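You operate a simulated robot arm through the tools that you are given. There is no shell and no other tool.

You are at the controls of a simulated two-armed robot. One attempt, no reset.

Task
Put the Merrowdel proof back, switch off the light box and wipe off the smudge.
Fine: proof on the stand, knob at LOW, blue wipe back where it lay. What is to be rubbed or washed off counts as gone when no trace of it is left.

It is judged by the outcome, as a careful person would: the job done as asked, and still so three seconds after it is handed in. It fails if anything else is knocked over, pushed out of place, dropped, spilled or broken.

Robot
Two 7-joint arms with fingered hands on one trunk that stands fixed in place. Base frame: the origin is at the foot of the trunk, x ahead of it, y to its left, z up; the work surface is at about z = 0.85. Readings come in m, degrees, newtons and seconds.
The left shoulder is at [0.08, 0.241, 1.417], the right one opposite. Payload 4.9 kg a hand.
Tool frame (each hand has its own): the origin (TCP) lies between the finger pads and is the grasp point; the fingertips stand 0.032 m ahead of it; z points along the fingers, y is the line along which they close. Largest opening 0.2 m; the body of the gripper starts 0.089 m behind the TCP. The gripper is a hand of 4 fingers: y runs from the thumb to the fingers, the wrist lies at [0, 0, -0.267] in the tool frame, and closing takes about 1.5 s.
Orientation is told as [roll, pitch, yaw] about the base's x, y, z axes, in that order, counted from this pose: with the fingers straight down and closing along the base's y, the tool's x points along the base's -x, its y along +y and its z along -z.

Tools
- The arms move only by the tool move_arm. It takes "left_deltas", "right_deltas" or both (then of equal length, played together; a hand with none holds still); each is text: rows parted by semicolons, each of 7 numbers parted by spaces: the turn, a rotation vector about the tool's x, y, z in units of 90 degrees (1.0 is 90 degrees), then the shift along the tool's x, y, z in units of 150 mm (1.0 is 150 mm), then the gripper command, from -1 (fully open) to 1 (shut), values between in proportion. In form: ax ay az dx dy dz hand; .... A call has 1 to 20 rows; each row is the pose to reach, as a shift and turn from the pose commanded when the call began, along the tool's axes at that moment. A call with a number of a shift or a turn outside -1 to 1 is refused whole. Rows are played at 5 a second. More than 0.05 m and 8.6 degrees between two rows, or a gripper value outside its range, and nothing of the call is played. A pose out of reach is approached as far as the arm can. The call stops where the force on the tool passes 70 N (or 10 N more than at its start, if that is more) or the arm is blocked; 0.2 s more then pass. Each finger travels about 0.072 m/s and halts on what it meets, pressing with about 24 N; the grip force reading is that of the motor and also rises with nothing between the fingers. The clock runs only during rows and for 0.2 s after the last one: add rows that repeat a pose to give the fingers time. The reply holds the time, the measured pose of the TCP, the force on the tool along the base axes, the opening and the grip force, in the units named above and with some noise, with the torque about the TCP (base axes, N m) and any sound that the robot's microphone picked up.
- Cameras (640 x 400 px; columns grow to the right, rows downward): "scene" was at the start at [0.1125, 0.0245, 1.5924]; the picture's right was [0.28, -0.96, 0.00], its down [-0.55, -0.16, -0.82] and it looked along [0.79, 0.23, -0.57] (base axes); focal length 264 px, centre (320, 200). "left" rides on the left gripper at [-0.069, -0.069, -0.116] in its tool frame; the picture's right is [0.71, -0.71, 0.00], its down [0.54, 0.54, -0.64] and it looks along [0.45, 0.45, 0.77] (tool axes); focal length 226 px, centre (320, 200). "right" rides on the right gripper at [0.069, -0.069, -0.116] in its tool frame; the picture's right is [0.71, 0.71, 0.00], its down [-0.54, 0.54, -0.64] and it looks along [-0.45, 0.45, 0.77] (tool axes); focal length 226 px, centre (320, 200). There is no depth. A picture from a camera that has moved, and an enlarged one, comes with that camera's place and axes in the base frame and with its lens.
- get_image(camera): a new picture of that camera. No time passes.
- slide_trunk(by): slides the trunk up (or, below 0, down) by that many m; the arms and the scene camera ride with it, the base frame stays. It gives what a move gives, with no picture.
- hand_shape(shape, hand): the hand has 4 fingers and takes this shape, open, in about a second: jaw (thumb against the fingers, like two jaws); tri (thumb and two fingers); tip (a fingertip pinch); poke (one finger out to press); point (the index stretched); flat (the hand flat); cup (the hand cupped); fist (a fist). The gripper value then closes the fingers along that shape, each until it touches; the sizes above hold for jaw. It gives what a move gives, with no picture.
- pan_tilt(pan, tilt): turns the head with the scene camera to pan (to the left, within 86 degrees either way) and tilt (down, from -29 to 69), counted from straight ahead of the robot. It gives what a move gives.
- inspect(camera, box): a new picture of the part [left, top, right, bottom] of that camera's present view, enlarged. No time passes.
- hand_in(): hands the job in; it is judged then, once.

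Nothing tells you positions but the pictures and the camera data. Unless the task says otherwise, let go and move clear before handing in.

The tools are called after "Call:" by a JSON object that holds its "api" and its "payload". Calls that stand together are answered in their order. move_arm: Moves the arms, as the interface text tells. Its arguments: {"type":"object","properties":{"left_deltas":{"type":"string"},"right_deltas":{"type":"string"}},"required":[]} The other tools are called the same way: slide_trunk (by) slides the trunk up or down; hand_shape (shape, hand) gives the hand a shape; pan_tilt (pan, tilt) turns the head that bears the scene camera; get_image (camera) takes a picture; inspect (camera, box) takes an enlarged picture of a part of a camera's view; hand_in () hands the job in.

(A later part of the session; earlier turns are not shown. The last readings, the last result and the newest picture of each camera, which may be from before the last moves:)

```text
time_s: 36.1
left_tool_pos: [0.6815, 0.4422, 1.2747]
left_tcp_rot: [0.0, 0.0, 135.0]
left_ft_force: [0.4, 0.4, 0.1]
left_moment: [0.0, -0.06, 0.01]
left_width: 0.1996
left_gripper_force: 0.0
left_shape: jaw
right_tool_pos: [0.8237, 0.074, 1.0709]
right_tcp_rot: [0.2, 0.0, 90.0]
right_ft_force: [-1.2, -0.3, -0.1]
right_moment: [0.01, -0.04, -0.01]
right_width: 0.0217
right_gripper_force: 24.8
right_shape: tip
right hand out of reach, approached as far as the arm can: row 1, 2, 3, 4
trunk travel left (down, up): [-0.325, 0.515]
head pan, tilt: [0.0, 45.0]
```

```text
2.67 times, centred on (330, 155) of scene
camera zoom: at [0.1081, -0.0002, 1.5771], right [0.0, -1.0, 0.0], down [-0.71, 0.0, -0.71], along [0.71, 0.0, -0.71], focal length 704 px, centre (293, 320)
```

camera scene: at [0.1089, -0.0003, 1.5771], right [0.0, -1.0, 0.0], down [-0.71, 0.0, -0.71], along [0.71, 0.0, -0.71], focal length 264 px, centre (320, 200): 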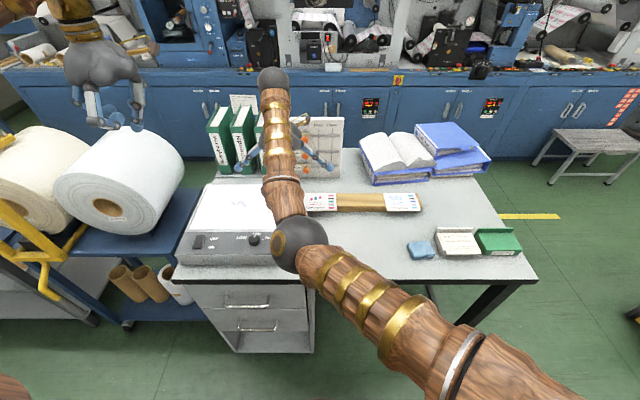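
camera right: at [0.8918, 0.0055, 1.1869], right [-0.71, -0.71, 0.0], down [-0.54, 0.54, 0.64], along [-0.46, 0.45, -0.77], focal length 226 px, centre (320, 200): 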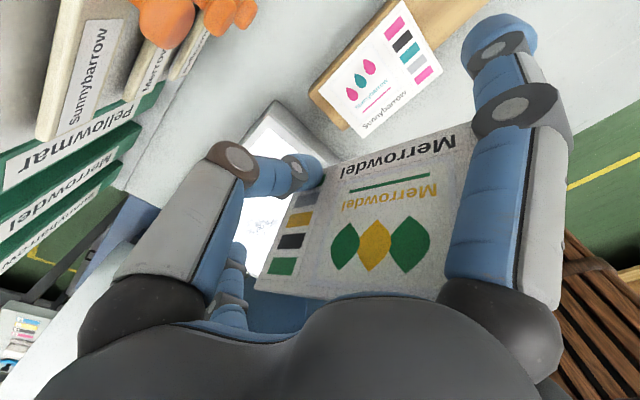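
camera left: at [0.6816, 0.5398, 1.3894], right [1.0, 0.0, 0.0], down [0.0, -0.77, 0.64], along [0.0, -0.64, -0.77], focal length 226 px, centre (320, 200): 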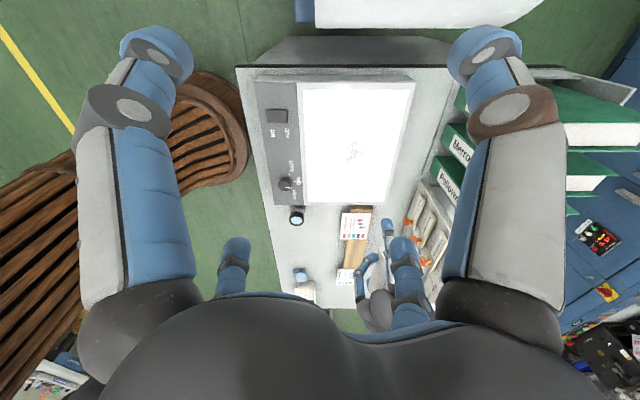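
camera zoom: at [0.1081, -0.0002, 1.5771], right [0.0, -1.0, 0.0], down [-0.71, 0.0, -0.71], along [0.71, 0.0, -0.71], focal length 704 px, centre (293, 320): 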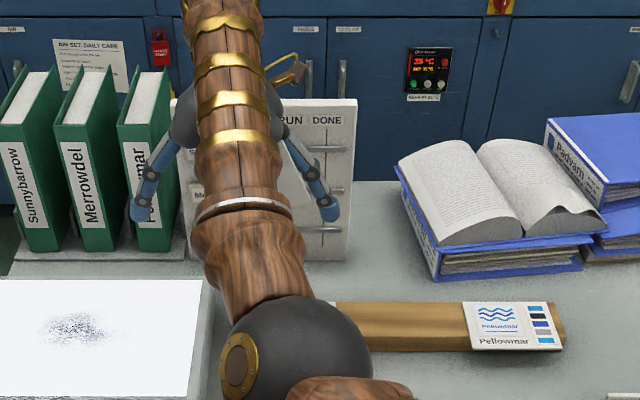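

Reach gets awkward at this yaw, so I'll turn the right hand back toward yaw 0 while moving it to the open space in front of the rail at a safe height.

Call:
{"api": "move_arm", "payload": {"right_deltas": "0 0 0.0833 0.05 0.0667 -0.0167 1; 0 0 0.1667 0.1 0.1333 -0.0333 1; 0 0 0.25 0.15 0.2 -0.05 1; 0 0 0.3333 0.2 0.2667 -0.0667 1; 0 0 0.4167 0.25 0.3333 -0.0833 1; 0 0 0.5 0.3 0.4 -0.1 1; 0 0 0.5833 0.35 0.4667 -0.1167 1; 0 0 0.6667 0.4 0.5333 -0.1333 1; 0 0 0.75 0.45 0.6 -0.15 1; 0 0 0.8333 0.5 0.6667 -0.1667 1; 0 0 0.9167 0.55 0.7333 -0.1833 1; 0 0 1 0.6 0.8 -0.2 1"}}

Call:
{"api": "get_image", "payload": {"camera": "right"}}

Call:
{"api": "get_image", "payload": {"camera": "scene"}}

Call:
{"api": "get_image", "payload": {"camera": "left"}}

```text
time_s: 38.7
left_tool_pos: [0.6815, 0.4421, 1.2746]
left_tcp_rot: [-0.1, -0.1, 135.1]
left_ft_force: [0.2, -0.4, -0.2]
left_moment: [0.01, 0.0, 0.0]
left_width: 0.2
left_gripper_force: 0.1
left_shape: jaw
right_tool_pos: [0.7031, -0.0219, 1.1077]
right_tcp_rot: [0.0, 0.1, -0.1]
right_ft_force: [-1.4, 0.3, 0.7]
right_moment: [-0.01, -0.05, -0.04]
right_width: 0.0216
right_gripper_force: 24.4
right_shape: tip
trunk travel left (down, up): [-0.325, 0.515]
head pan, tilt: [0.0, 45.0]
```

```text
taken
camera right: at [0.6339, -0.0906, 1.2236], right [-0.71, 0.71, 0.0], down [0.54, 0.54, 0.64], along [0.46, 0.45, -0.77], focal length 226 px, centre (320, 200)
```

right: 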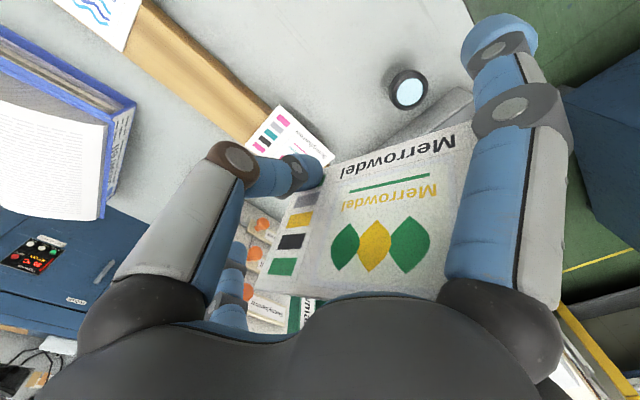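

```text
taken
camera scene: at [0.1085, -0.0004, 1.5772], right [0.0, -1.0, 0.0], down [-0.71, 0.0, -0.71], along [0.71, 0.0, -0.71], focal length 264 px, centre (320, 200)
```

scene: 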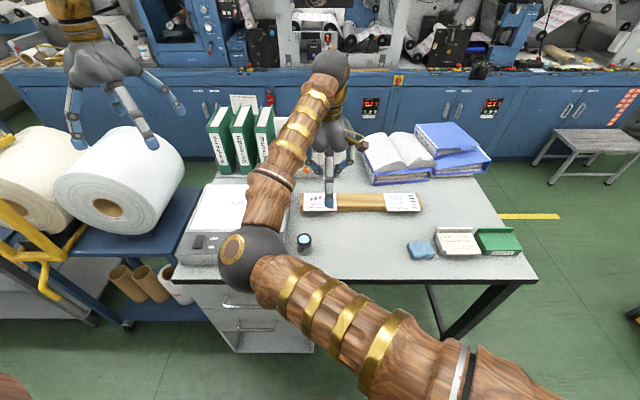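

```text
taken
camera left: at [0.6822, 0.5394, 1.3894], right [1.0, 0.0, 0.0], down [0.0, -0.77, 0.64], along [0.0, -0.64, -0.77], focal length 226 px, centre (320, 200)
```

left: 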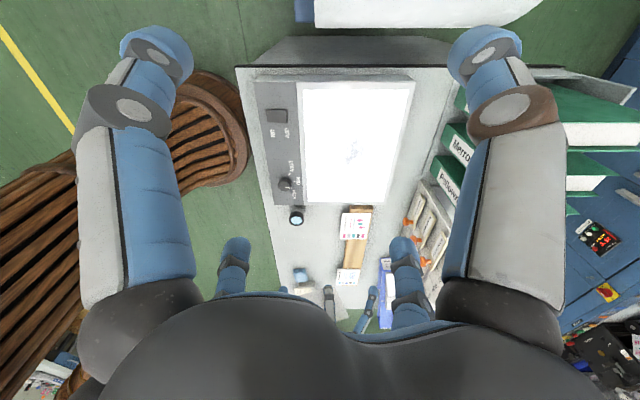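

Call:
{"api": "inspect", "payload": {"camera": "scene", "box": [290, 110, 390, 220]}}

Call:
{"api": "inspect", "payload": {"camera": "right", "box": [200, 110, 480, 320]}}

```text
3.64 times, centred on (340, 165) of scene
camera zoom: at [0.1085, -0.0004, 1.5772], right [0.0, -1.0, 0.0], down [-0.71, 0.0, -0.71], along [0.71, 0.0, -0.71], focal length 960 px, centre (247, 327)
```

zoom: 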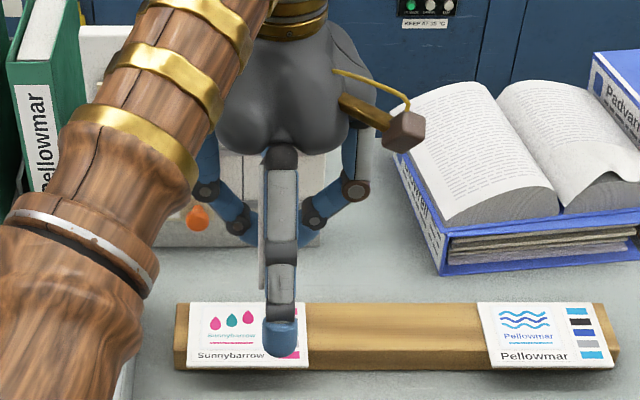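

```text
1.90 times, centred on (340, 215) of right
camera zoom: at [0.6339, -0.0906, 1.2236], right [-0.71, 0.71, 0.0], down [0.54, 0.54, 0.64], along [0.46, 0.45, -0.77], focal length 431 px, centre (282, 171)
```

zoom: 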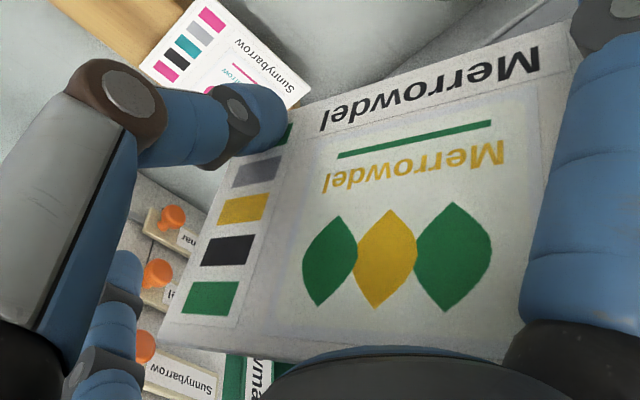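

The card is firmly pinched in a vertical plane, print facing the thumb side. The cleanest recovery is a hand-over in mid-air: I'll turn the right hand to point left so the card lies level, with its title edge facing the left hand.

Call:
{"api": "move_arm", "payload": {"right_deltas": "-0.0833 0 0 0 0 -0.03 1; -0.1667 0 0 0 0 -0.06 1; -0.25 0 0 0 0 -0.09 1; -0.3333 0 0 0 0 -0.12 1; -0.4167 0 0 0 0 -0.15 1; -0.5 0 0 0 0 -0.18 1; -0.5833 0 0 0 0 -0.21 1; -0.6667 0 0 0 0 -0.24 1; -0.75 0 0 0 0 -0.27 1; -0.8333 0 0 0 0 -0.3 1; -0.9167 0 0 0 0 -0.33 1; -1 0 0 0 0 -0.35 1"}}

Call:
{"api": "get_image", "payload": {"camera": "scene"}}

Call:
{"api": "get_image", "payload": {"camera": "left"}}

Call:
{"api": "get_image", "payload": {"camera": "right"}}

```text
time_s: 41.3
left_tool_pos: [0.6825, 0.4413, 1.2754]
left_tcp_rot: [0.0, -0.1, 135.1]
left_ft_force: [0.7, -1.0, 0.0]
left_moment: [0.01, 0.04, 0.02]
left_width: 0.1998
left_gripper_force: 0.0
left_shape: jaw
right_tool_pos: [0.705, -0.0233, 1.1604]
right_tcp_rot: [90.1, 0.0, 0.0]
right_ft_force: [0.0, -0.4, -0.4]
right_moment: [0.02, -0.05, 0.01]
right_width: 0.0216
right_gripper_force: 23.6
right_shape: tip
trunk travel left (down, up): [-0.325, 0.515]
head pan, tilt: [0.0, 45.0]
```

```text
taken
camera scene: at [0.11, -0.0022, 1.5771], right [0.0, -1.0, 0.0], down [-0.71, 0.0, -0.71], along [0.71, 0.0, -0.71], focal length 264 px, centre (320, 200)
```

scene: 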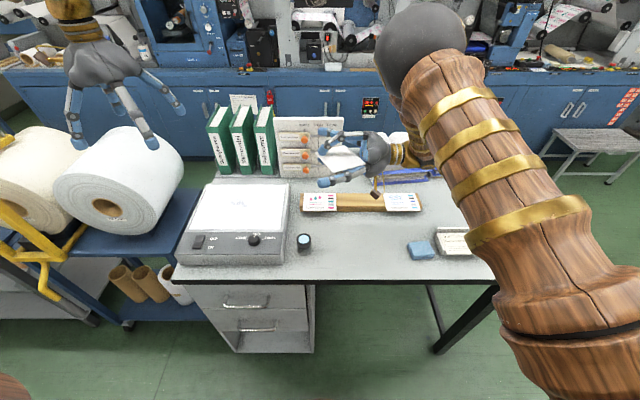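

```text
taken
camera left: at [0.6835, 0.5377, 1.3894], right [1.0, 0.0, 0.0], down [0.0, -0.77, 0.64], along [0.0, -0.64, -0.77], focal length 226 px, centre (320, 200)
```

left: 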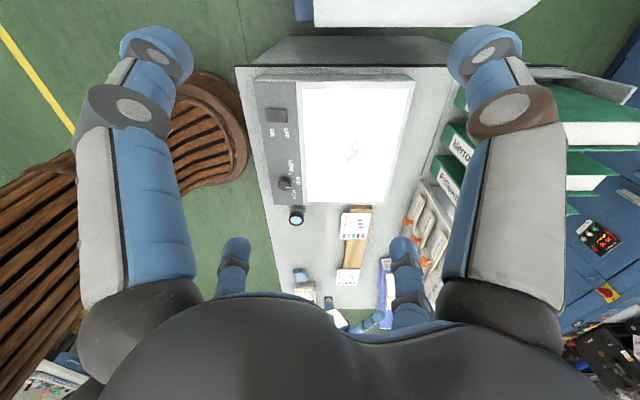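

```text
taken
camera right: at [0.6351, -0.1378, 1.0903], right [-0.71, 0.0, 0.71], down [0.54, -0.64, 0.54], along [0.45, 0.76, 0.46], focal length 226 px, centre (320, 200)
```

right: 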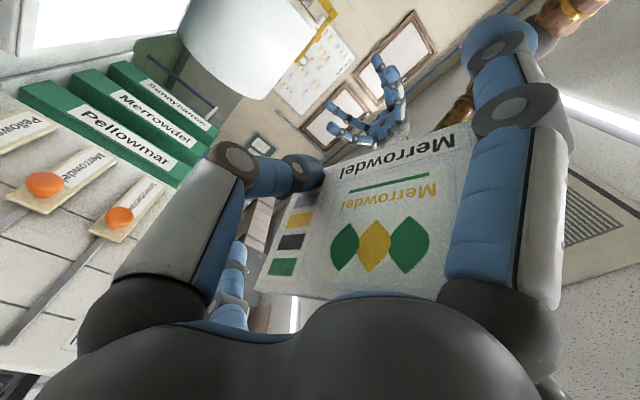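

Call:
{"api": "inspect", "payload": {"camera": "scene", "box": [300, 115, 420, 205]}}

Call:
{"api": "inspect", "payload": {"camera": "right", "box": [230, 110, 510, 320]}}

```text
4.44 times, centred on (360, 160) of scene
camera zoom: at [0.11, -0.0022, 1.5771], right [0.0, -1.0, 0.0], down [-0.71, 0.0, -0.71], along [0.71, 0.0, -0.71], focal length 1173 px, centre (142, 378)
```

zoom: 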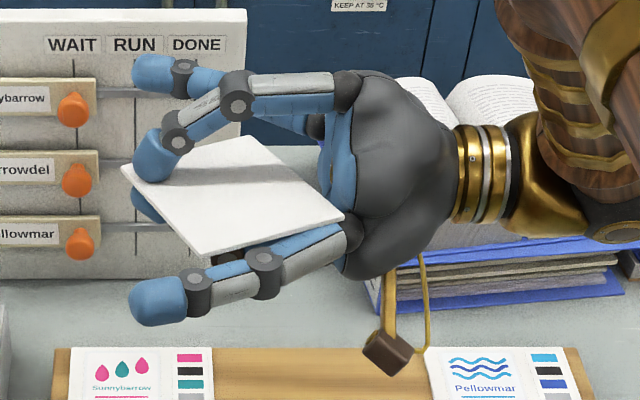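

```text
1.90 times, centred on (370, 215) of right
camera zoom: at [0.6351, -0.1378, 1.0903], right [-0.71, 0.0, 0.71], down [0.54, -0.64, 0.54], along [0.45, 0.76, 0.46], focal length 431 px, centre (225, 171)
```

zoom: 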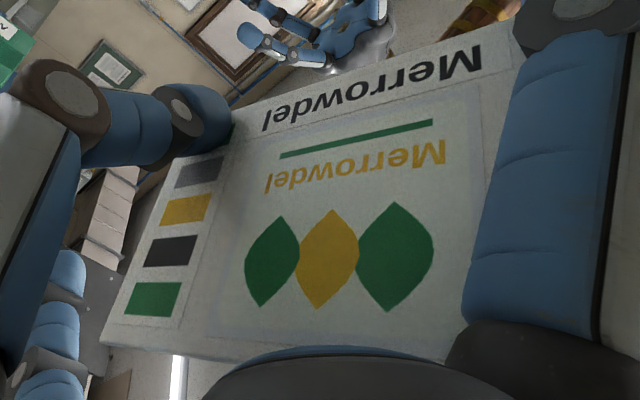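

The hand-over would be blocked by the splayed fingers, so instead I'll lay the card back on the light panel in a controlled way: turn the hand down again over the panel, lean it slightly so the printed side ends up on top, and let it down. First the turn and move.

Call:
{"api": "move_arm", "payload": {"right_deltas": "0.0833 0 0 -0.025 -0.0167 0.0556 1; 0.1667 0 0 -0.05 -0.0333 0.1111 1; 0.25 0 0 -0.075 -0.05 0.1667 1; 0.3333 0 0 -0.1 -0.0667 0.2222 1; 0.4167 0 0 -0.125 -0.0833 0.2778 1; 0.5 0 0 -0.15 -0.1 0.3333 1; 0.5833 0 0 -0.175 -0.1167 0.3889 1; 0.6667 0 0 -0.2 -0.1333 0.4444 1; 0.75 0 0 -0.225 -0.15 0.5 1; 0.8333 0 0 -0.25 -0.1667 0.5556 1; 0.9167 0 0 -0.275 -0.1833 0.6111 1; 1 0 0 -0.3 -0.2 0.667 1"}}

Call:
{"api": "get_image", "payload": {"camera": "left"}}

Call:
{"api": "get_image", "payload": {"camera": "scene"}}

```text
time_s: 43.9
left_tool_pos: [0.6824, 0.4429, 1.2736]
left_tcp_rot: [0.1, 0.0, 135.0]
left_ft_force: [0.0, 0.5, 0.3]
left_moment: [-0.02, 0.01, -0.02]
left_width: 0.2
left_gripper_force: 0.1
left_shape: jaw
right_tool_pos: [0.7507, 0.0782, 1.1291]
right_tcp_rot: [-0.2, 0.0, -0.1]
right_ft_force: [0.1, -0.3, -0.4]
right_moment: [0.0, 0.05, -0.02]
right_width: 0.0213
right_gripper_force: 23.7
right_shape: tip
trunk travel left (down, up): [-0.325, 0.515]
head pan, tilt: [0.0, 45.0]
```

```text
taken
camera left: at [0.683, 0.5401, 1.3886], right [1.0, 0.0, 0.0], down [0.0, -0.77, 0.64], along [0.0, -0.64, -0.77], focal length 226 px, centre (320, 200)
```

left: 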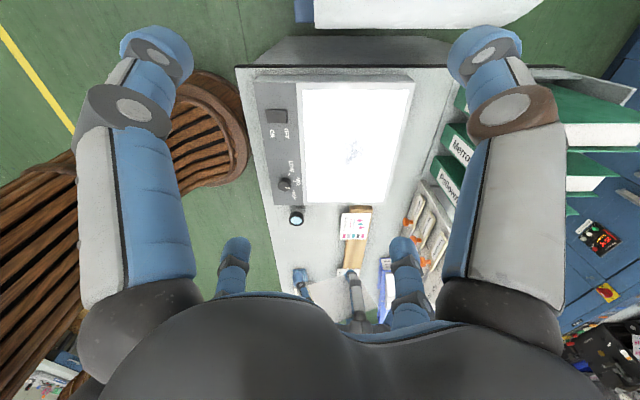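

```text
taken
camera scene: at [0.1094, 0.0005, 1.5771], right [0.0, -1.0, 0.0], down [-0.71, 0.0, -0.71], along [0.71, 0.0, -0.71], focal length 264 px, centre (320, 200)
```

scene: 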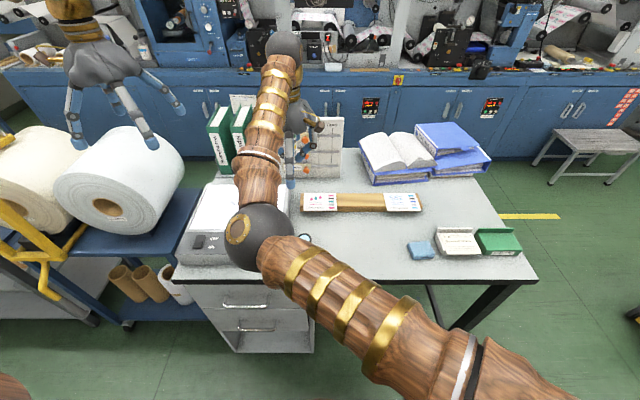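

Call:
{"api": "move_arm", "payload": {"right_deltas": "0 0 0 0 0.1667 0.2 1; 0.022 0 0 0 0.3333 0.4 1; 0.044 0 0 0 0.5 0.6 1; 0.0667 0 0 0 0.6667 0.75 1; 0.0889 0 0 0 0.6667 0.867 1; 0.111 0 0 0 0.6667 0.867 1"}}

Call:
{"api": "inspect", "payload": {"camera": "left", "box": [240, 60, 420, 300]}}

Call:
{"api": "get_image", "payload": {"camera": "right"}}

```text
time_s: 45.3
left_tool_pos: [0.6817, 0.4422, 1.2751]
left_tcp_rot: [0.0, 0.0, 135.0]
left_ft_force: [-0.1, 0.3, 0.7]
left_moment: [0.0, 0.01, 0.0]
left_width: 0.2
left_gripper_force: 0.0
left_shape: jaw
right_tool_pos: [0.7507, 0.1782, 0.9983]
right_tcp_rot: [-9.9, 0.0, 0.0]
right_ft_force: [0.3, -0.3, 0.3]
right_moment: [-0.03, -0.01, -0.01]
right_width: 0.0213
right_gripper_force: 23.9
right_shape: tip
trunk travel left (down, up): [-0.325, 0.515]
head pan, tilt: [0.0, 45.0]
```

```text
1.67 times, centred on (330, 180) of left
camera zoom: at [0.6824, 0.5393, 1.3893], right [1.0, 0.0, 0.0], down [0.0, -0.77, 0.64], along [0.0, -0.64, -0.77], focal length 377 px, centre (303, 233)
```

zoom: 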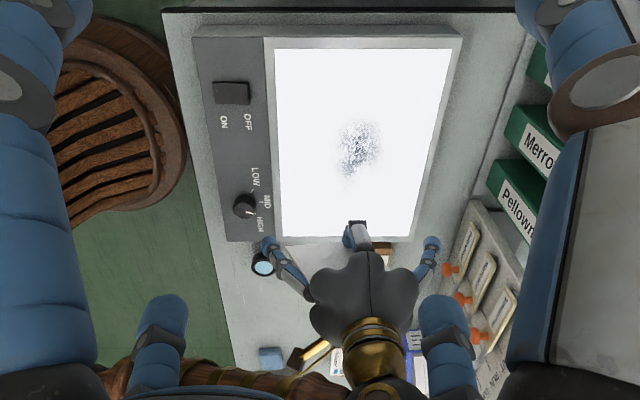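

```text
taken
camera right: at [0.6808, 0.1324, 1.1262], right [-0.71, 0.7, -0.12], down [0.54, 0.65, 0.54], along [0.45, 0.31, -0.83], focal length 226 px, centre (320, 200)
```

right: 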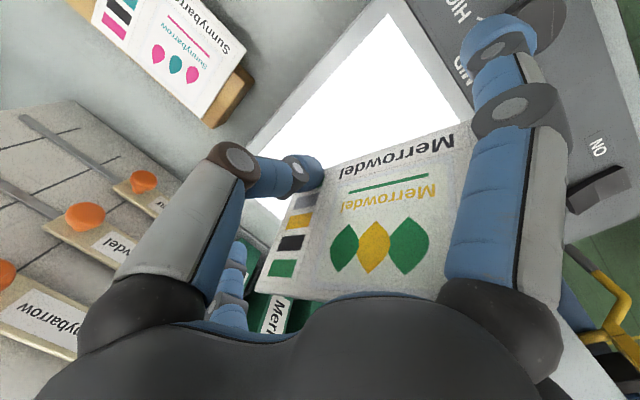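

I'll shift 2.5 cm farther from the knob so the splayed finger clears it, then come down to just above the panel.

Call:
{"api": "move_arm", "payload": {"right_deltas": "0 0 0 -0.167 0 0 1; 0 0 0 -0.167 0.03 0.17 1; 0 0 0 -0.167 0.062 0.35 1; 0 0 0 -0.167 0.062 0.35 1"}}

Call:
{"api": "inspect", "payload": {"camera": "left", "box": [300, 130, 420, 240]}}

Call:
{"api": "inspect", "payload": {"camera": "scene", "box": [200, 130, 340, 240]}}

```text
time_s: 46.3
left_tool_pos: [0.6816, 0.4427, 1.2737]
left_tcp_rot: [-0.1, 0.1, 135.0]
left_ft_force: [-0.4, 0.5, 1.0]
left_moment: [0.0, -0.06, 0.0]
left_width: 0.1999
left_gripper_force: 0.1
left_shape: jaw
right_tool_pos: [0.7767, 0.1798, 0.946]
right_tcp_rot: [-10.1, 0.0, 0.0]
right_ft_force: [0.3, 0.5, -0.7]
right_moment: [0.01, -0.03, 0.0]
right_width: 0.0213
right_gripper_force: 23.7
right_shape: tip
trunk travel left (down, up): [-0.325, 0.515]
head pan, tilt: [0.0, 45.0]
```

```text
3.64 times, centred on (360, 185) of left
camera zoom: at [0.6828, 0.5391, 1.3892], right [1.0, 0.0, 0.0], down [0.0, -0.77, 0.64], along [0.0, -0.64, -0.77], focal length 822 px, centre (174, 254)
```

zoom: 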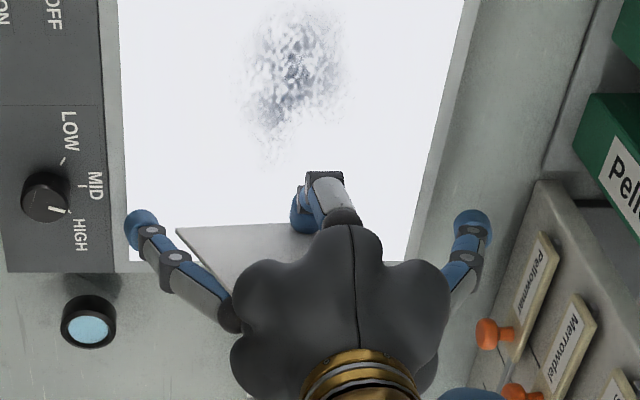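

```text
3.64 times, centred on (270, 185) of scene
camera zoom: at [0.1092, -0.0006, 1.5771], right [0.0, -1.0, 0.0], down [-0.71, 0.0, -0.71], along [0.71, 0.0, -0.71], focal length 960 px, centre (502, 254)
```

zoom: 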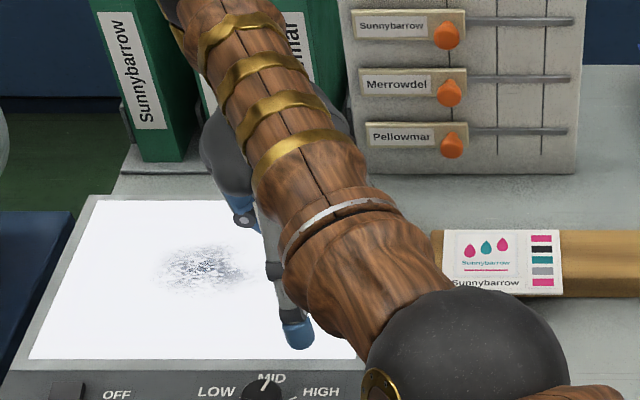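

The card's corner is just above the panel. I'll touch down, loosen a little and look.

Call:
{"api": "move_arm", "payload": {"right_deltas": "0 0 0 0 0.003 0.017 1; 0 0 0 0 0.006 0.033 1; 0 0 0 0 0.006 0.033 0.7; 0 0 0 0 0.006 0.02 0.55; 0 0 0 0 0.006 0.007 0.45"}}

Call:
{"api": "inspect", "payload": {"camera": "left", "box": [300, 130, 420, 240]}}

Call:
{"api": "get_image", "payload": {"camera": "right"}}

```text
time_s: 47.5
left_tool_pos: [0.6822, 0.4427, 1.2743]
left_tcp_rot: [-0.1, 0.0, 135.1]
left_ft_force: [-0.2, 0.4, 0.6]
left_moment: [-0.03, -0.02, -0.03]
left_width: 0.1995
left_gripper_force: 0.1
left_shape: jaw
right_tool_pos: [0.7751, 0.1793, 0.947]
right_tcp_rot: [-10.1, -0.1, 0.0]
right_ft_force: [-0.5, -1.2, 2.4]
right_moment: [0.02, 0.03, 0.03]
right_width: 0.0545
right_gripper_force: 0.0
right_shape: tip
trunk travel left (down, up): [-0.325, 0.515]
head pan, tilt: [0.0, 45.0]
```

```text
3.64 times, centred on (360, 185) of left
camera zoom: at [0.6826, 0.5392, 1.3893], right [1.0, 0.0, 0.0], down [0.0, -0.77, 0.64], along [0.0, -0.64, -0.77], focal length 822 px, centre (174, 254)
```

zoom: 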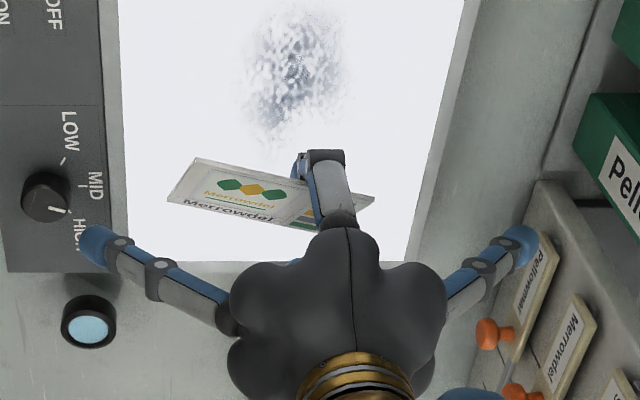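

```text
taken
camera right: at [0.705, 0.1324, 1.073], right [-0.71, 0.7, -0.12], down [0.54, 0.65, 0.54], along [0.45, 0.31, -0.83], focal length 226 px, centre (320, 200)
```

right: 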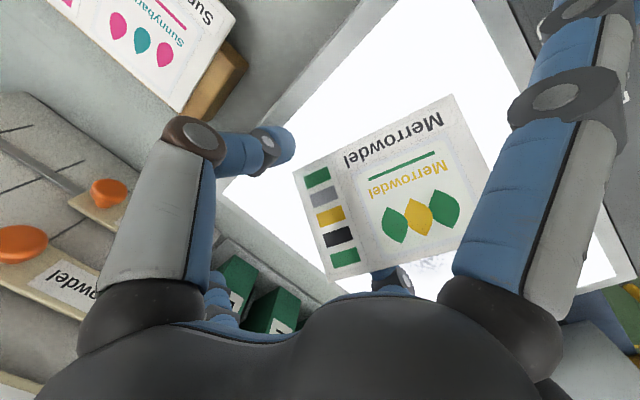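

That worked nicely: the card has settled on its title edge, print up, reclining on the rear finger. I'll open fully while rising 1.2 cm so it reclines flat.

Call:
{"api": "move_arm", "payload": {"right_deltas": "0 0 0 0 -0.003 -0.02 0.2; 0 0 0 0 -0.006 -0.035 0; 0 0 0 0 -0.008 -0.05 -0.25; 0 0 0 0 -0.01 -0.065 -0.5; 0 0 0 0 -0.014 -0.079 -0.75; 0 0 0 0 -0.014 -0.085 -1; 0 0 0 0 -0.014 -0.085 -1"}}

Call:
{"api": "inspect", "payload": {"camera": "left", "box": [300, 130, 420, 240]}}

Call:
{"api": "get_image", "payload": {"camera": "right"}}

```text
time_s: 49.1
left_tool_pos: [0.6801, 0.4408, 1.2755]
left_tcp_rot: [-0.2, 0.0, 135.0]
left_ft_force: [0.6, -0.2, 0.2]
left_moment: [0.0, 0.01, 0.0]
left_width: 0.1999
left_gripper_force: 0.0
left_shape: jaw
right_tool_pos: [0.7737, 0.1757, 0.9589]
right_tcp_rot: [-9.9, -0.1, 0.1]
right_ft_force: [0.8, -5.6, 17.2]
right_moment: [1.6, 0.02, 0.07]
right_width: 0.1986
right_gripper_force: 0.0
right_shape: tip
trunk travel left (down, up): [-0.325, 0.515]
head pan, tilt: [0.0, 45.0]
```

```text
3.64 times, centred on (360, 185) of left
camera zoom: at [0.6812, 0.538, 1.3906], right [1.0, 0.0, 0.0], down [0.0, -0.77, 0.64], along [0.0, -0.64, -0.77], focal length 822 px, centre (174, 254)
```

zoom: 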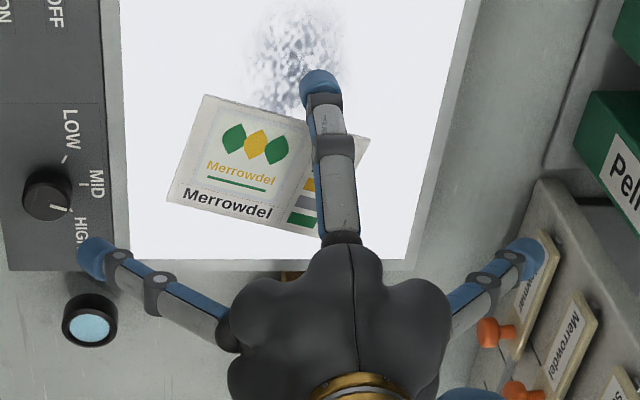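

```text
taken
camera right: at [0.7034, 0.1302, 1.0862], right [-0.71, 0.7, -0.12], down [0.54, 0.64, 0.54], along [0.46, 0.32, -0.83], focal length 226 px, centre (320, 200)
```

right: 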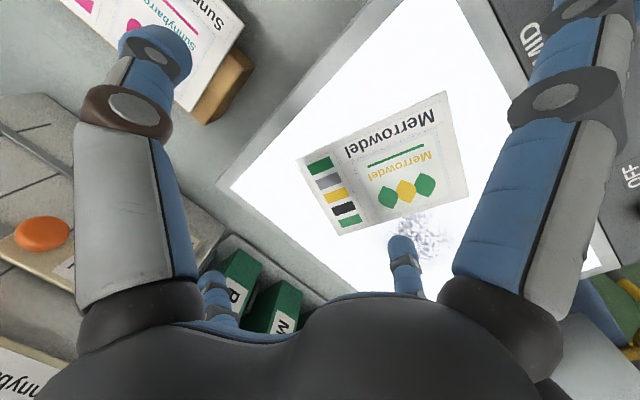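

The card now lies flat, print up, on the panel; the rear fingertip just presses the glass, so I'll lift straight up.

Call:
{"api": "move_arm", "payload": {"right_deltas": "0 0 0 0 -0.025 -0.15 -1; 0 0 0 0 -0.06 -0.35 -1; 0 0 0 0 -0.1 -0.6 -1; 0 0 0 0 -0.14 -0.8 -1"}}

Call:
{"api": "get_image", "payload": {"camera": "left"}}

Call:
{"api": "get_image", "payload": {"camera": "right"}}

```text
time_s: 50.1
left_tool_pos: [0.6807, 0.4451, 1.2757]
left_tcp_rot: [0.1, 0.1, 135.1]
left_ft_force: [-0.4, 0.5, 0.0]
left_moment: [-0.02, -0.06, 0.0]
left_width: 0.2
left_gripper_force: 0.0
left_shape: jaw
right_tool_pos: [0.7736, 0.1807, 1.0747]
right_tcp_rot: [-10.1, 0.1, 0.1]
right_ft_force: [-0.8, 0.7, 0.3]
right_moment: [-0.02, -0.02, 0.0]
right_width: 0.2
right_gripper_force: 0.1
right_shape: tip
trunk travel left (down, up): [-0.325, 0.515]
head pan, tilt: [0.0, 45.0]
```

```text
taken
camera left: at [0.6812, 0.5409, 1.3892], right [1.0, 0.0, 0.0], down [0.0, -0.77, 0.64], along [0.0, -0.64, -0.77], focal length 226 px, centre (320, 200)
```

left: 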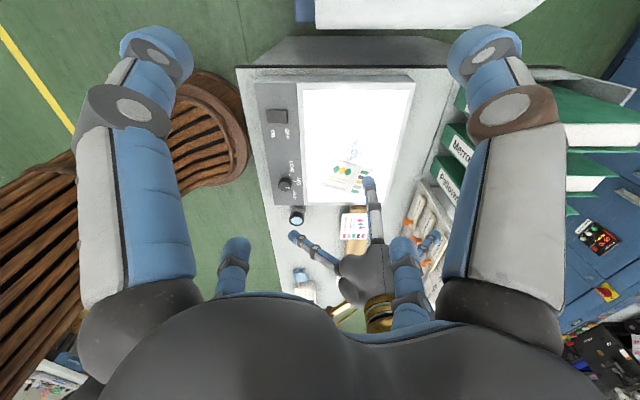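

```text
taken
camera right: at [0.7038, 0.1346, 1.2028], right [-0.71, 0.7, -0.12], down [0.54, 0.65, 0.54], along [0.45, 0.31, -0.83], focal length 226 px, centre (320, 200)
```

right: 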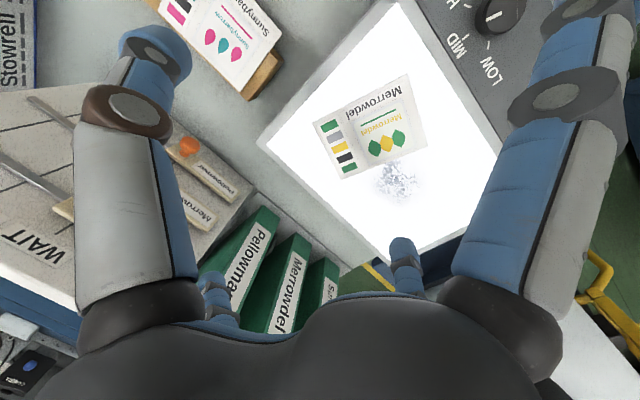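

The card lies flat and face up on the panel again. I'll measure its exact pose before choosing the next grip.

Call:
{"api": "inspect", "payload": {"camera": "right", "box": [290, 50, 450, 200]}}

Call:
{"api": "inspect", "payload": {"camera": "left", "box": [290, 120, 410, 230]}}

```text
2.67 times, centred on (370, 125) of right
camera zoom: at [0.7038, 0.1346, 1.2028], right [-0.71, 0.7, -0.12], down [0.54, 0.65, 0.54], along [0.45, 0.31, -0.83], focal length 603 px, centre (187, 400)
```

zoom: 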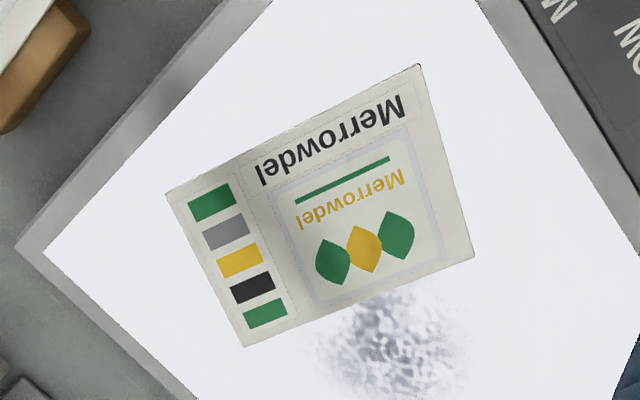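

```text
3.64 times, centred on (350, 175) of left
camera zoom: at [0.6812, 0.5409, 1.3892], right [1.0, 0.0, 0.0], down [0.0, -0.77, 0.64], along [0.0, -0.64, -0.77], focal length 822 px, centre (211, 291)
```

zoom: 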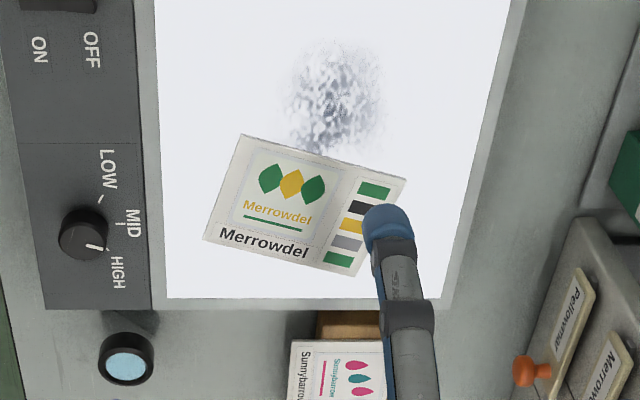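

I measured the card: centre (0.744, 0.215), turned 17° from square. New plan: square it and slide it to overhang the box's right edge by about 4 cm with two left fingertips, then pinch the title strip with the right hand coming in low from the right. First the right hand backs off.

Call:
{"api": "move_arm", "payload": {"right_deltas": "0 0 0 0 -0.25 -0.05 -1; -0.037 0 0 0 -0.5 -0.1 -1; -0.074 0 0 0.05 -0.75 -0.15 -1; -0.111 0 0 0.1 -1 -0.2 -1"}}

Call:
{"api": "move_arm", "payload": {"right_deltas": "0 0 0 0.05 -0.3 0 -1; 0 0 0 0.1 -0.6 0 -1; 0 0 0 0.15 -0.9 0 -1; 0 0 0 0.2 -1 0 -1"}}

Call:
{"api": "move_arm", "payload": {"left_deltas": "0 0 0 0 0 0 0.3; 0 0 0 0 0 0 0.3; 0 0 0 0 0 0 0.3; 0 0 0 0 0 0 0.3; 0 0 0 0 0 0 0.3"}}

Call:
{"api": "get_image", "payload": {"camera": "scene"}}

Call:
{"api": "get_image", "payload": {"camera": "left"}}

```text
time_s: 51.1
left_tool_pos: [0.681, 0.4407, 1.2756]
left_tcp_rot: [0.0, 0.0, 134.9]
left_ft_force: [-0.1, -0.5, -0.6]
left_moment: [0.0, -0.05, 0.01]
left_width: 0.2001
left_gripper_force: 0.0
left_shape: jaw
right_tool_pos: [0.7587, 0.0353, 1.1343]
right_tcp_rot: [0.0, -0.1, 0.1]
right_ft_force: [0.2, -0.5, 1.0]
right_moment: [0.0, 0.0, 0.02]
right_width: 0.1998
right_gripper_force: 0.1
right_shape: tip
trunk travel left (down, up): [-0.325, 0.515]
head pan, tilt: [0.0, 45.0]
```

```text
time_s: 52.1
left_tool_pos: [0.682, 0.4425, 1.2752]
left_tcp_rot: [0.0, 0.1, 135.1]
left_ft_force: [-0.1, -0.7, -0.1]
left_moment: [-0.02, -0.02, 0.06]
left_width: 0.2002
left_gripper_force: 0.0
left_shape: jaw
right_tool_pos: [0.7284, -0.1132, 1.1341]
right_tcp_rot: [-0.1, 0.1, 0.1]
right_ft_force: [-0.4, -0.8, 0.0]
right_moment: [0.01, -0.02, -0.02]
right_width: 0.1996
right_gripper_force: 0.1
right_shape: tip
trunk travel left (down, up): [-0.325, 0.515]
head pan, tilt: [0.0, 45.0]
```

```text
time_s: 53.3
left_tool_pos: [0.6827, 0.4426, 1.2753]
left_tcp_rot: [0.1, -0.1, 135.0]
left_ft_force: [0.6, -0.6, -0.5]
left_moment: [0.01, 0.02, 0.02]
left_width: 0.0703
left_gripper_force: 0.0
left_shape: jaw
right_tool_pos: [0.7301, -0.1129, 1.1342]
right_tcp_rot: [0.0, 0.1, 0.0]
right_ft_force: [-0.5, -0.8, -0.4]
right_moment: [-0.01, 0.03, 0.0]
right_width: 0.1997
right_gripper_force: 0.0
right_shape: tip
trunk travel left (down, up): [-0.325, 0.515]
head pan, tilt: [0.0, 45.0]
```

```text
taken
camera scene: at [0.109, -0.0004, 1.5771], right [0.0, -1.0, 0.0], down [-0.71, 0.0, -0.71], along [0.71, 0.0, -0.71], focal length 264 px, centre (320, 200)
```

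scene: 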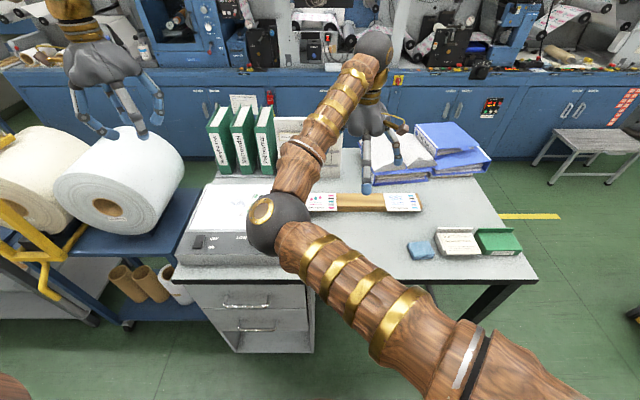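

```text
taken
camera left: at [0.6826, 0.5393, 1.3892], right [1.0, 0.0, 0.0], down [0.0, -0.77, 0.64], along [0.0, -0.64, -0.77], focal length 226 px, centre (320, 200)
```

left: 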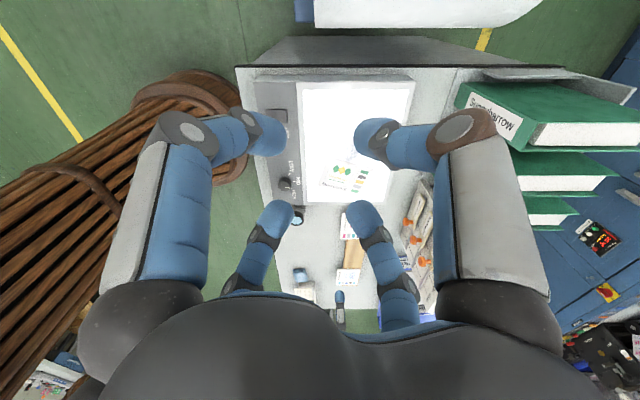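

The right elbow is still hanging near the light box, so I'll swing the right arm farther to the right before the left hand comes in.

Call:
{"api": "move_arm", "payload": {"right_deltas": "0 0 0 0.05 -0.3 0 -1; 0 0 0 0.1 -0.6 0 -1; 0 0 0 0.15 -0.9 0 -1; 0 0 0 0.2 -1 0 -1"}}

Call:
{"api": "move_arm", "payload": {"right_deltas": "0 0 0 0 -0.3 0 -1; 0 0 0 0 -0.6 0 -1; 0 0 0 0 -0.9 0 -1; 0 0 0 0 -1 0 -1"}}

Call:
{"api": "get_image", "payload": {"camera": "scene"}}

```text
time_s: 54.3
left_tool_pos: [0.6821, 0.4425, 1.2753]
left_tcp_rot: [0.0, 0.0, 135.0]
left_ft_force: [-0.5, -1.0, -0.4]
left_moment: [0.01, -0.01, 0.04]
left_width: 0.0705
left_gripper_force: 0.1
left_shape: jaw
right_tool_pos: [0.7012, -0.2619, 1.1314]
right_tcp_rot: [0.0, 0.0, 0.1]
right_ft_force: [0.4, 0.7, 0.6]
right_moment: [0.01, 0.01, 0.01]
right_width: 0.1999
right_gripper_force: 0.0
right_shape: tip
trunk travel left (down, up): [-0.325, 0.515]
head pan, tilt: [0.0, 45.0]
```

```text
time_s: 55.3
left_tool_pos: [0.6816, 0.4422, 1.2753]
left_tcp_rot: [0.0, 0.0, 135.0]
left_ft_force: [-0.2, -0.4, -0.1]
left_moment: [0.0, -0.01, -0.01]
left_width: 0.0703
left_gripper_force: 0.1
left_shape: jaw
right_tool_pos: [0.6993, -0.4128, 1.1307]
right_tcp_rot: [0.0, 0.0, 0.0]
right_ft_force: [-0.8, 0.4, 0.3]
right_moment: [0.03, 0.01, -0.01]
right_width: 0.1997
right_gripper_force: 0.1
right_shape: tip
trunk travel left (down, up): [-0.325, 0.515]
head pan, tilt: [0.0, 45.0]
```

```text
taken
camera scene: at [0.1093, -0.0012, 1.5771], right [0.0, -1.0, 0.0], down [-0.71, 0.0, -0.71], along [0.71, 0.0, -0.71], focal length 264 px, centre (320, 200)
```

scene: 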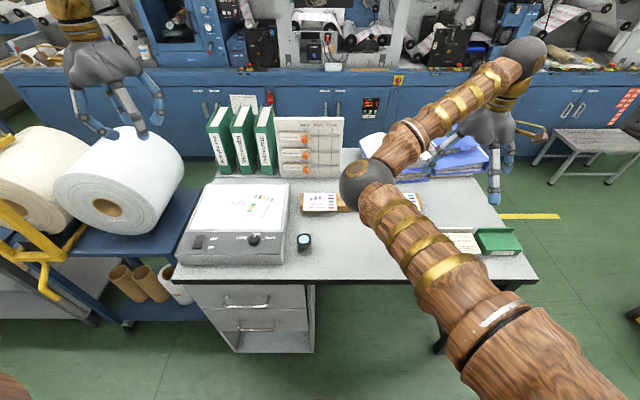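

Call:
{"api": "inspect", "payload": {"camera": "scene", "box": [170, 170, 320, 270]}}

Call:
{"api": "inspect", "payload": {"camera": "scene", "box": [235, 225, 275, 255]}}

```text
4.00 times, centred on (245, 220) of scene
camera zoom: at [0.1093, -0.0012, 1.5771], right [0.0, -1.0, 0.0], down [-0.71, 0.0, -0.71], along [0.71, 0.0, -0.71], focal length 1056 px, centre (620, 120)
```

zoom: 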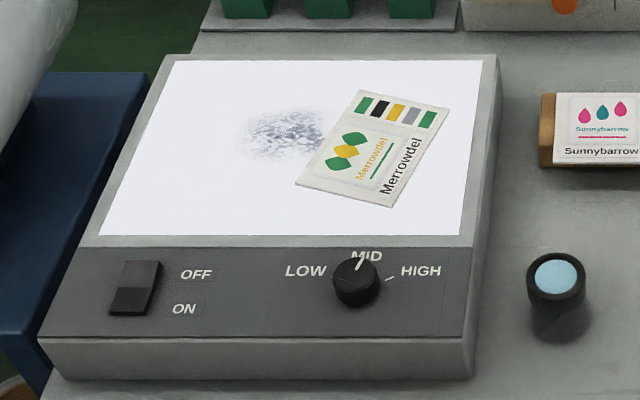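

```text
13.33 times, centred on (255, 240) of scene
camera zoom: at [0.1093, -0.0012, 1.5771], right [0.0, -1.0, 0.0], down [-0.71, 0.0, -0.71], along [0.71, 0.0, -0.71], focal length 3519 px, centre (1187, -333)
```

zoom: 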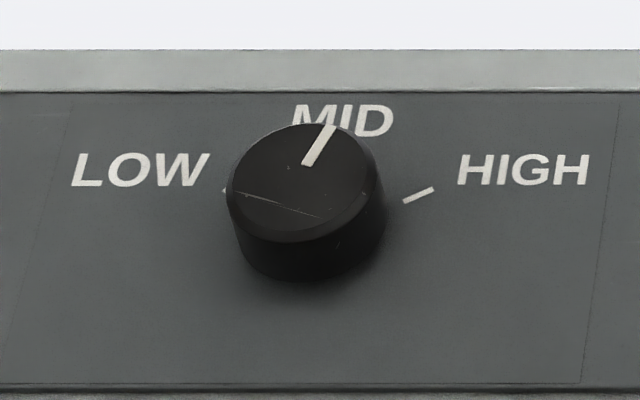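

Now I'll bring the left hand (two-finger pusher) above the panel behind the card: sideways first, then down.

Call:
{"api": "move_arm", "payload": {"left_deltas": "0 0 0 0.28 0.084 0 0.3; 0 0 0 0.56 0.168 0 0.3; 0 0 0 0.837 0.252 0.05 0.3; 0 0 0 0.837 0.252 0.35 0.3; 0 0 0 0.837 0.252 0.65 0.3; 0 0 0 0.837 0.252 0.95 0.3"}}

Call:
{"api": "move_arm", "payload": {"left_deltas": "0 0 0 0 0 0.3 0.3; 0 0 0 0 0 0.6 0.3; 0 0 0 0 0 0.9 0.3"}}

Call:
{"api": "get_image", "payload": {"camera": "scene"}}

Call:
{"api": "get_image", "payload": {"camera": "left"}}

```text
time_s: 56.7
left_tool_pos: [0.7469, 0.3238, 1.1308]
left_tcp_rot: [0.0, 0.0, 135.0]
left_ft_force: [0.2, -0.3, 0.4]
left_moment: [-0.01, 0.0, -0.02]
left_width: 0.0703
left_gripper_force: 0.1
left_shape: jaw
right_tool_pos: [0.7002, -0.4121, 1.1315]
right_tcp_rot: [0.0, 0.1, 0.0]
right_ft_force: [0.5, 0.2, 0.9]
right_moment: [0.04, 0.0, -0.01]
right_width: 0.1999
right_gripper_force: 0.1
right_shape: tip
trunk travel left (down, up): [-0.325, 0.515]
head pan, tilt: [0.0, 45.0]
```

```text
time_s: 57.5
left_tool_pos: [0.7471, 0.3254, 0.9988]
left_tcp_rot: [0.0, -0.1, 135.0]
left_ft_force: [-0.2, -0.2, 0.2]
left_moment: [0.02, 0.03, -0.01]
left_width: 0.0701
left_gripper_force: 0.1
left_shape: jaw
right_tool_pos: [0.6987, -0.4118, 1.1311]
right_tcp_rot: [0.0, 0.0, -0.1]
right_ft_force: [-0.1, 0.5, 0.3]
right_moment: [0.01, 0.04, 0.04]
right_width: 0.1999
right_gripper_force: 0.0
right_shape: tip
trunk travel left (down, up): [-0.325, 0.515]
head pan, tilt: [0.0, 45.0]
```

```text
taken
camera scene: at [0.1096, -0.0004, 1.5772], right [0.0, -1.0, 0.0], down [-0.71, 0.0, -0.71], along [0.71, 0.0, -0.71], focal length 264 px, centre (320, 200)
```

scene: 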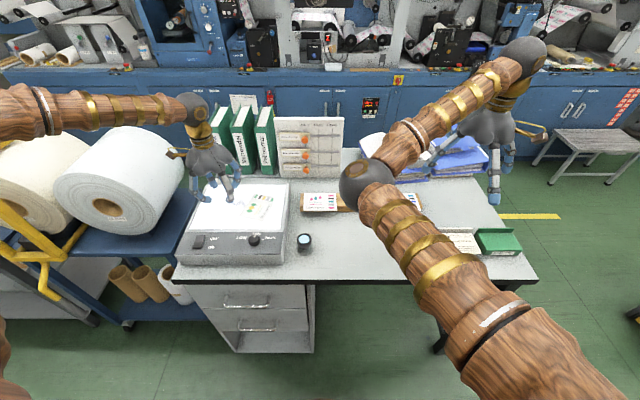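

```text
taken
camera left: at [0.7472, 0.4225, 1.1137], right [1.0, 0.0, 0.0], down [0.0, -0.77, 0.64], along [0.0, -0.64, -0.77], focal length 226 px, centre (320, 200)
```

left: 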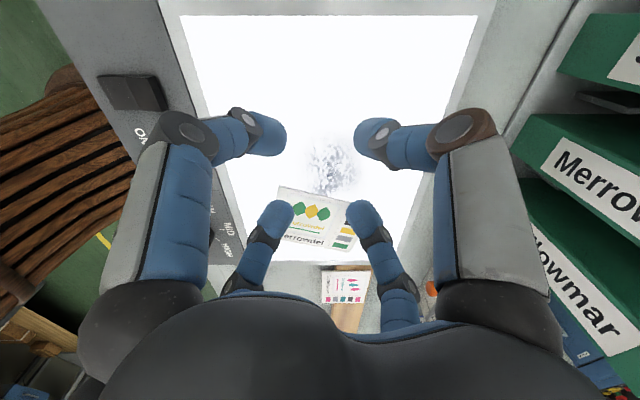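

Call:
{"api": "move_arm", "payload": {"left_deltas": "0 0 0 -0.047 -0.047 0 0.3; 0 0 0 -0.047 -0.047 0.15 0.3; 0 0 0 -0.047 -0.047 0.3 0.3; 0 0 0 -0.047 -0.047 0.35 0.3"}}

Call:
{"api": "get_image", "payload": {"camera": "left"}}

Call:
{"api": "inspect", "payload": {"camera": "scene", "box": [170, 170, 320, 270]}}

```text
time_s: 58.5
left_tool_pos: [0.7434, 0.3362, 0.9453]
left_tcp_rot: [0.0, 0.0, 135.0]
left_ft_force: [-0.8, 0.2, -0.4]
left_moment: [0.0, 0.0, 0.02]
left_width: 0.0702
left_gripper_force: 0.1
left_shape: jaw
right_tool_pos: [0.698, -0.4113, 1.1321]
right_tcp_rot: [0.0, 0.0, 0.1]
right_ft_force: [-0.3, -0.3, 0.0]
right_moment: [-0.05, -0.05, 0.03]
right_width: 0.2
right_gripper_force: 0.1
right_shape: tip
trunk travel left (down, up): [-0.325, 0.515]
head pan, tilt: [0.0, 45.0]
```

```text
taken
camera left: at [0.7435, 0.4336, 1.0587], right [1.0, 0.0, 0.0], down [0.0, -0.77, 0.64], along [0.0, -0.64, -0.77], focal length 226 px, centre (320, 200)
```

left: 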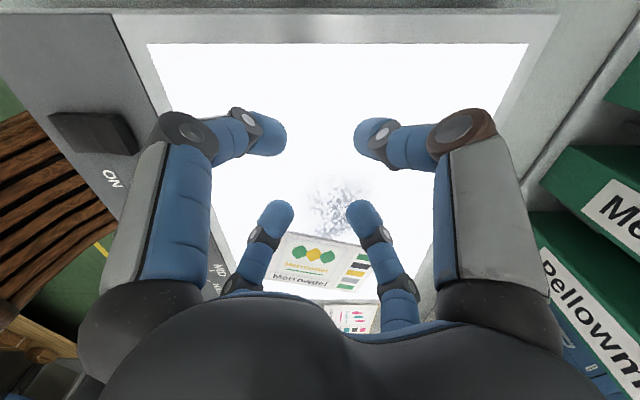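

```text
4.00 times, centred on (245, 220) of scene
camera zoom: at [0.1089, -0.0003, 1.5772], right [0.0, -1.0, 0.0], down [-0.71, 0.0, -0.71], along [0.71, 0.0, -0.71], focal length 1056 px, centre (620, 120)
```

zoom: 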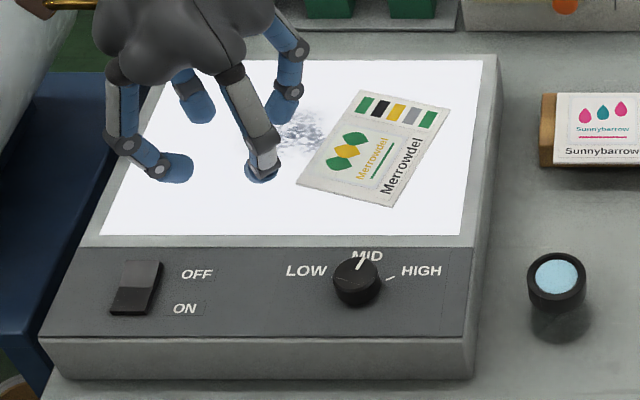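

The fingertips are just above the glass behind the card. I'll lower 4.5 mm and push toward −y in small steps, stopping halfway to check.

Call:
{"api": "move_arm", "payload": {"left_deltas": "0 0 0 0 0 0.03 0.3; 0 0 0 0.075 0.075 0.03 0.3; 0 0 0 0.15 0.15 0.03 0.3; 0 0 0 0.225 0.225 0.03 0.3; 0 0 0 0.3 0.3 0.03 0.3"}}

Call:
{"api": "inspect", "payload": {"camera": "scene", "box": [170, 170, 320, 270]}}

```text
time_s: 59.7
left_tool_pos: [0.7423, 0.2731, 0.9431]
left_tcp_rot: [0.0, 0.1, 134.9]
left_ft_force: [0.3, 7.4, 19.4]
left_moment: [0.63, -0.05, 0.09]
left_width: 0.0714
left_gripper_force: 0.0
left_shape: jaw
right_tool_pos: [0.6978, -0.4126, 1.1325]
right_tcp_rot: [0.0, -0.1, 0.0]
right_ft_force: [0.8, -1.1, 0.2]
right_moment: [0.0, 0.0, 0.0]
right_width: 0.1998
right_gripper_force: 0.0
right_shape: tip
trunk travel left (down, up): [-0.325, 0.515]
head pan, tilt: [0.0, 45.0]
```

```text
4.00 times, centred on (245, 220) of scene
camera zoom: at [0.107, -0.0015, 1.5774], right [0.0, -1.0, 0.0], down [-0.71, 0.0, -0.71], along [0.71, 0.0, -0.71], focal length 1056 px, centre (620, 120)
```

zoom: 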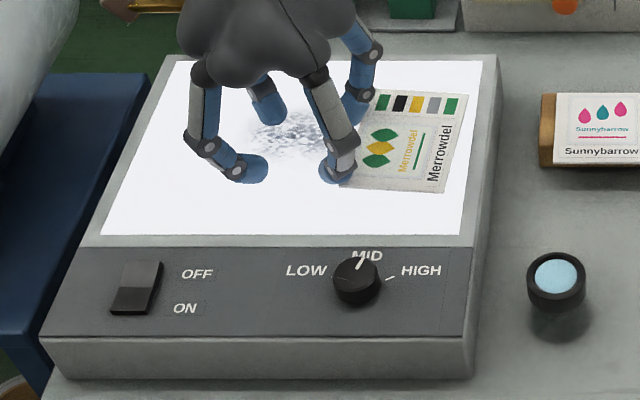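

The card squared up and is sliding well. I'll continue to push it about 6 cm more.

Call:
{"api": "move_arm", "payload": {"left_deltas": "0 0 0 0.06 0.06 -0.005 0.3; 0 0 0 0.12 0.12 -0.005 0.3; 0 0 0 0.18 0.18 -0.005 0.3; 0 0 0 0.23 0.23 -0.005 0.3"}}

Call:
{"api": "inspect", "payload": {"camera": "scene", "box": [170, 170, 320, 270]}}

```text
time_s: 60.7
left_tool_pos: [0.7422, 0.2251, 0.9427]
left_tcp_rot: [-0.1, 0.2, 135.0]
left_ft_force: [-0.8, 7.7, 23.3]
left_moment: [0.7, 0.07, 0.03]
left_width: 0.0717
left_gripper_force: 0.0
left_shape: jaw
right_tool_pos: [0.6971, -0.4117, 1.1328]
right_tcp_rot: [-0.1, -0.1, 0.0]
right_ft_force: [0.4, 0.1, 0.2]
right_moment: [0.0, 0.04, -0.01]
right_width: 0.2
right_gripper_force: 0.1
right_shape: tip
trunk travel left (down, up): [-0.325, 0.515]
head pan, tilt: [0.0, 45.0]
```

```text
4.00 times, centred on (245, 220) of scene
camera zoom: at [0.1063, -0.0008, 1.5775], right [0.0, -1.0, 0.0], down [-0.71, 0.0, -0.71], along [0.71, 0.0, -0.71], focal length 1056 px, centre (620, 120)
```

zoom: 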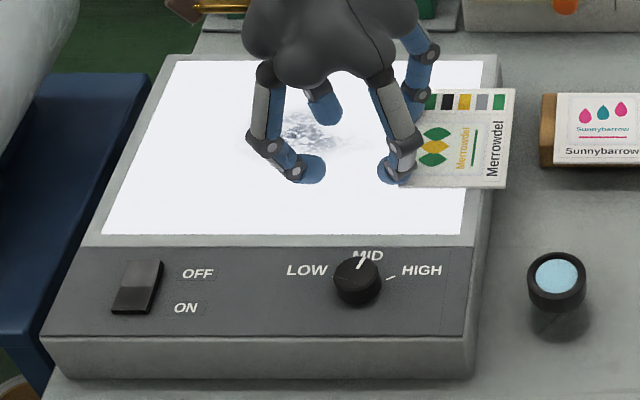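

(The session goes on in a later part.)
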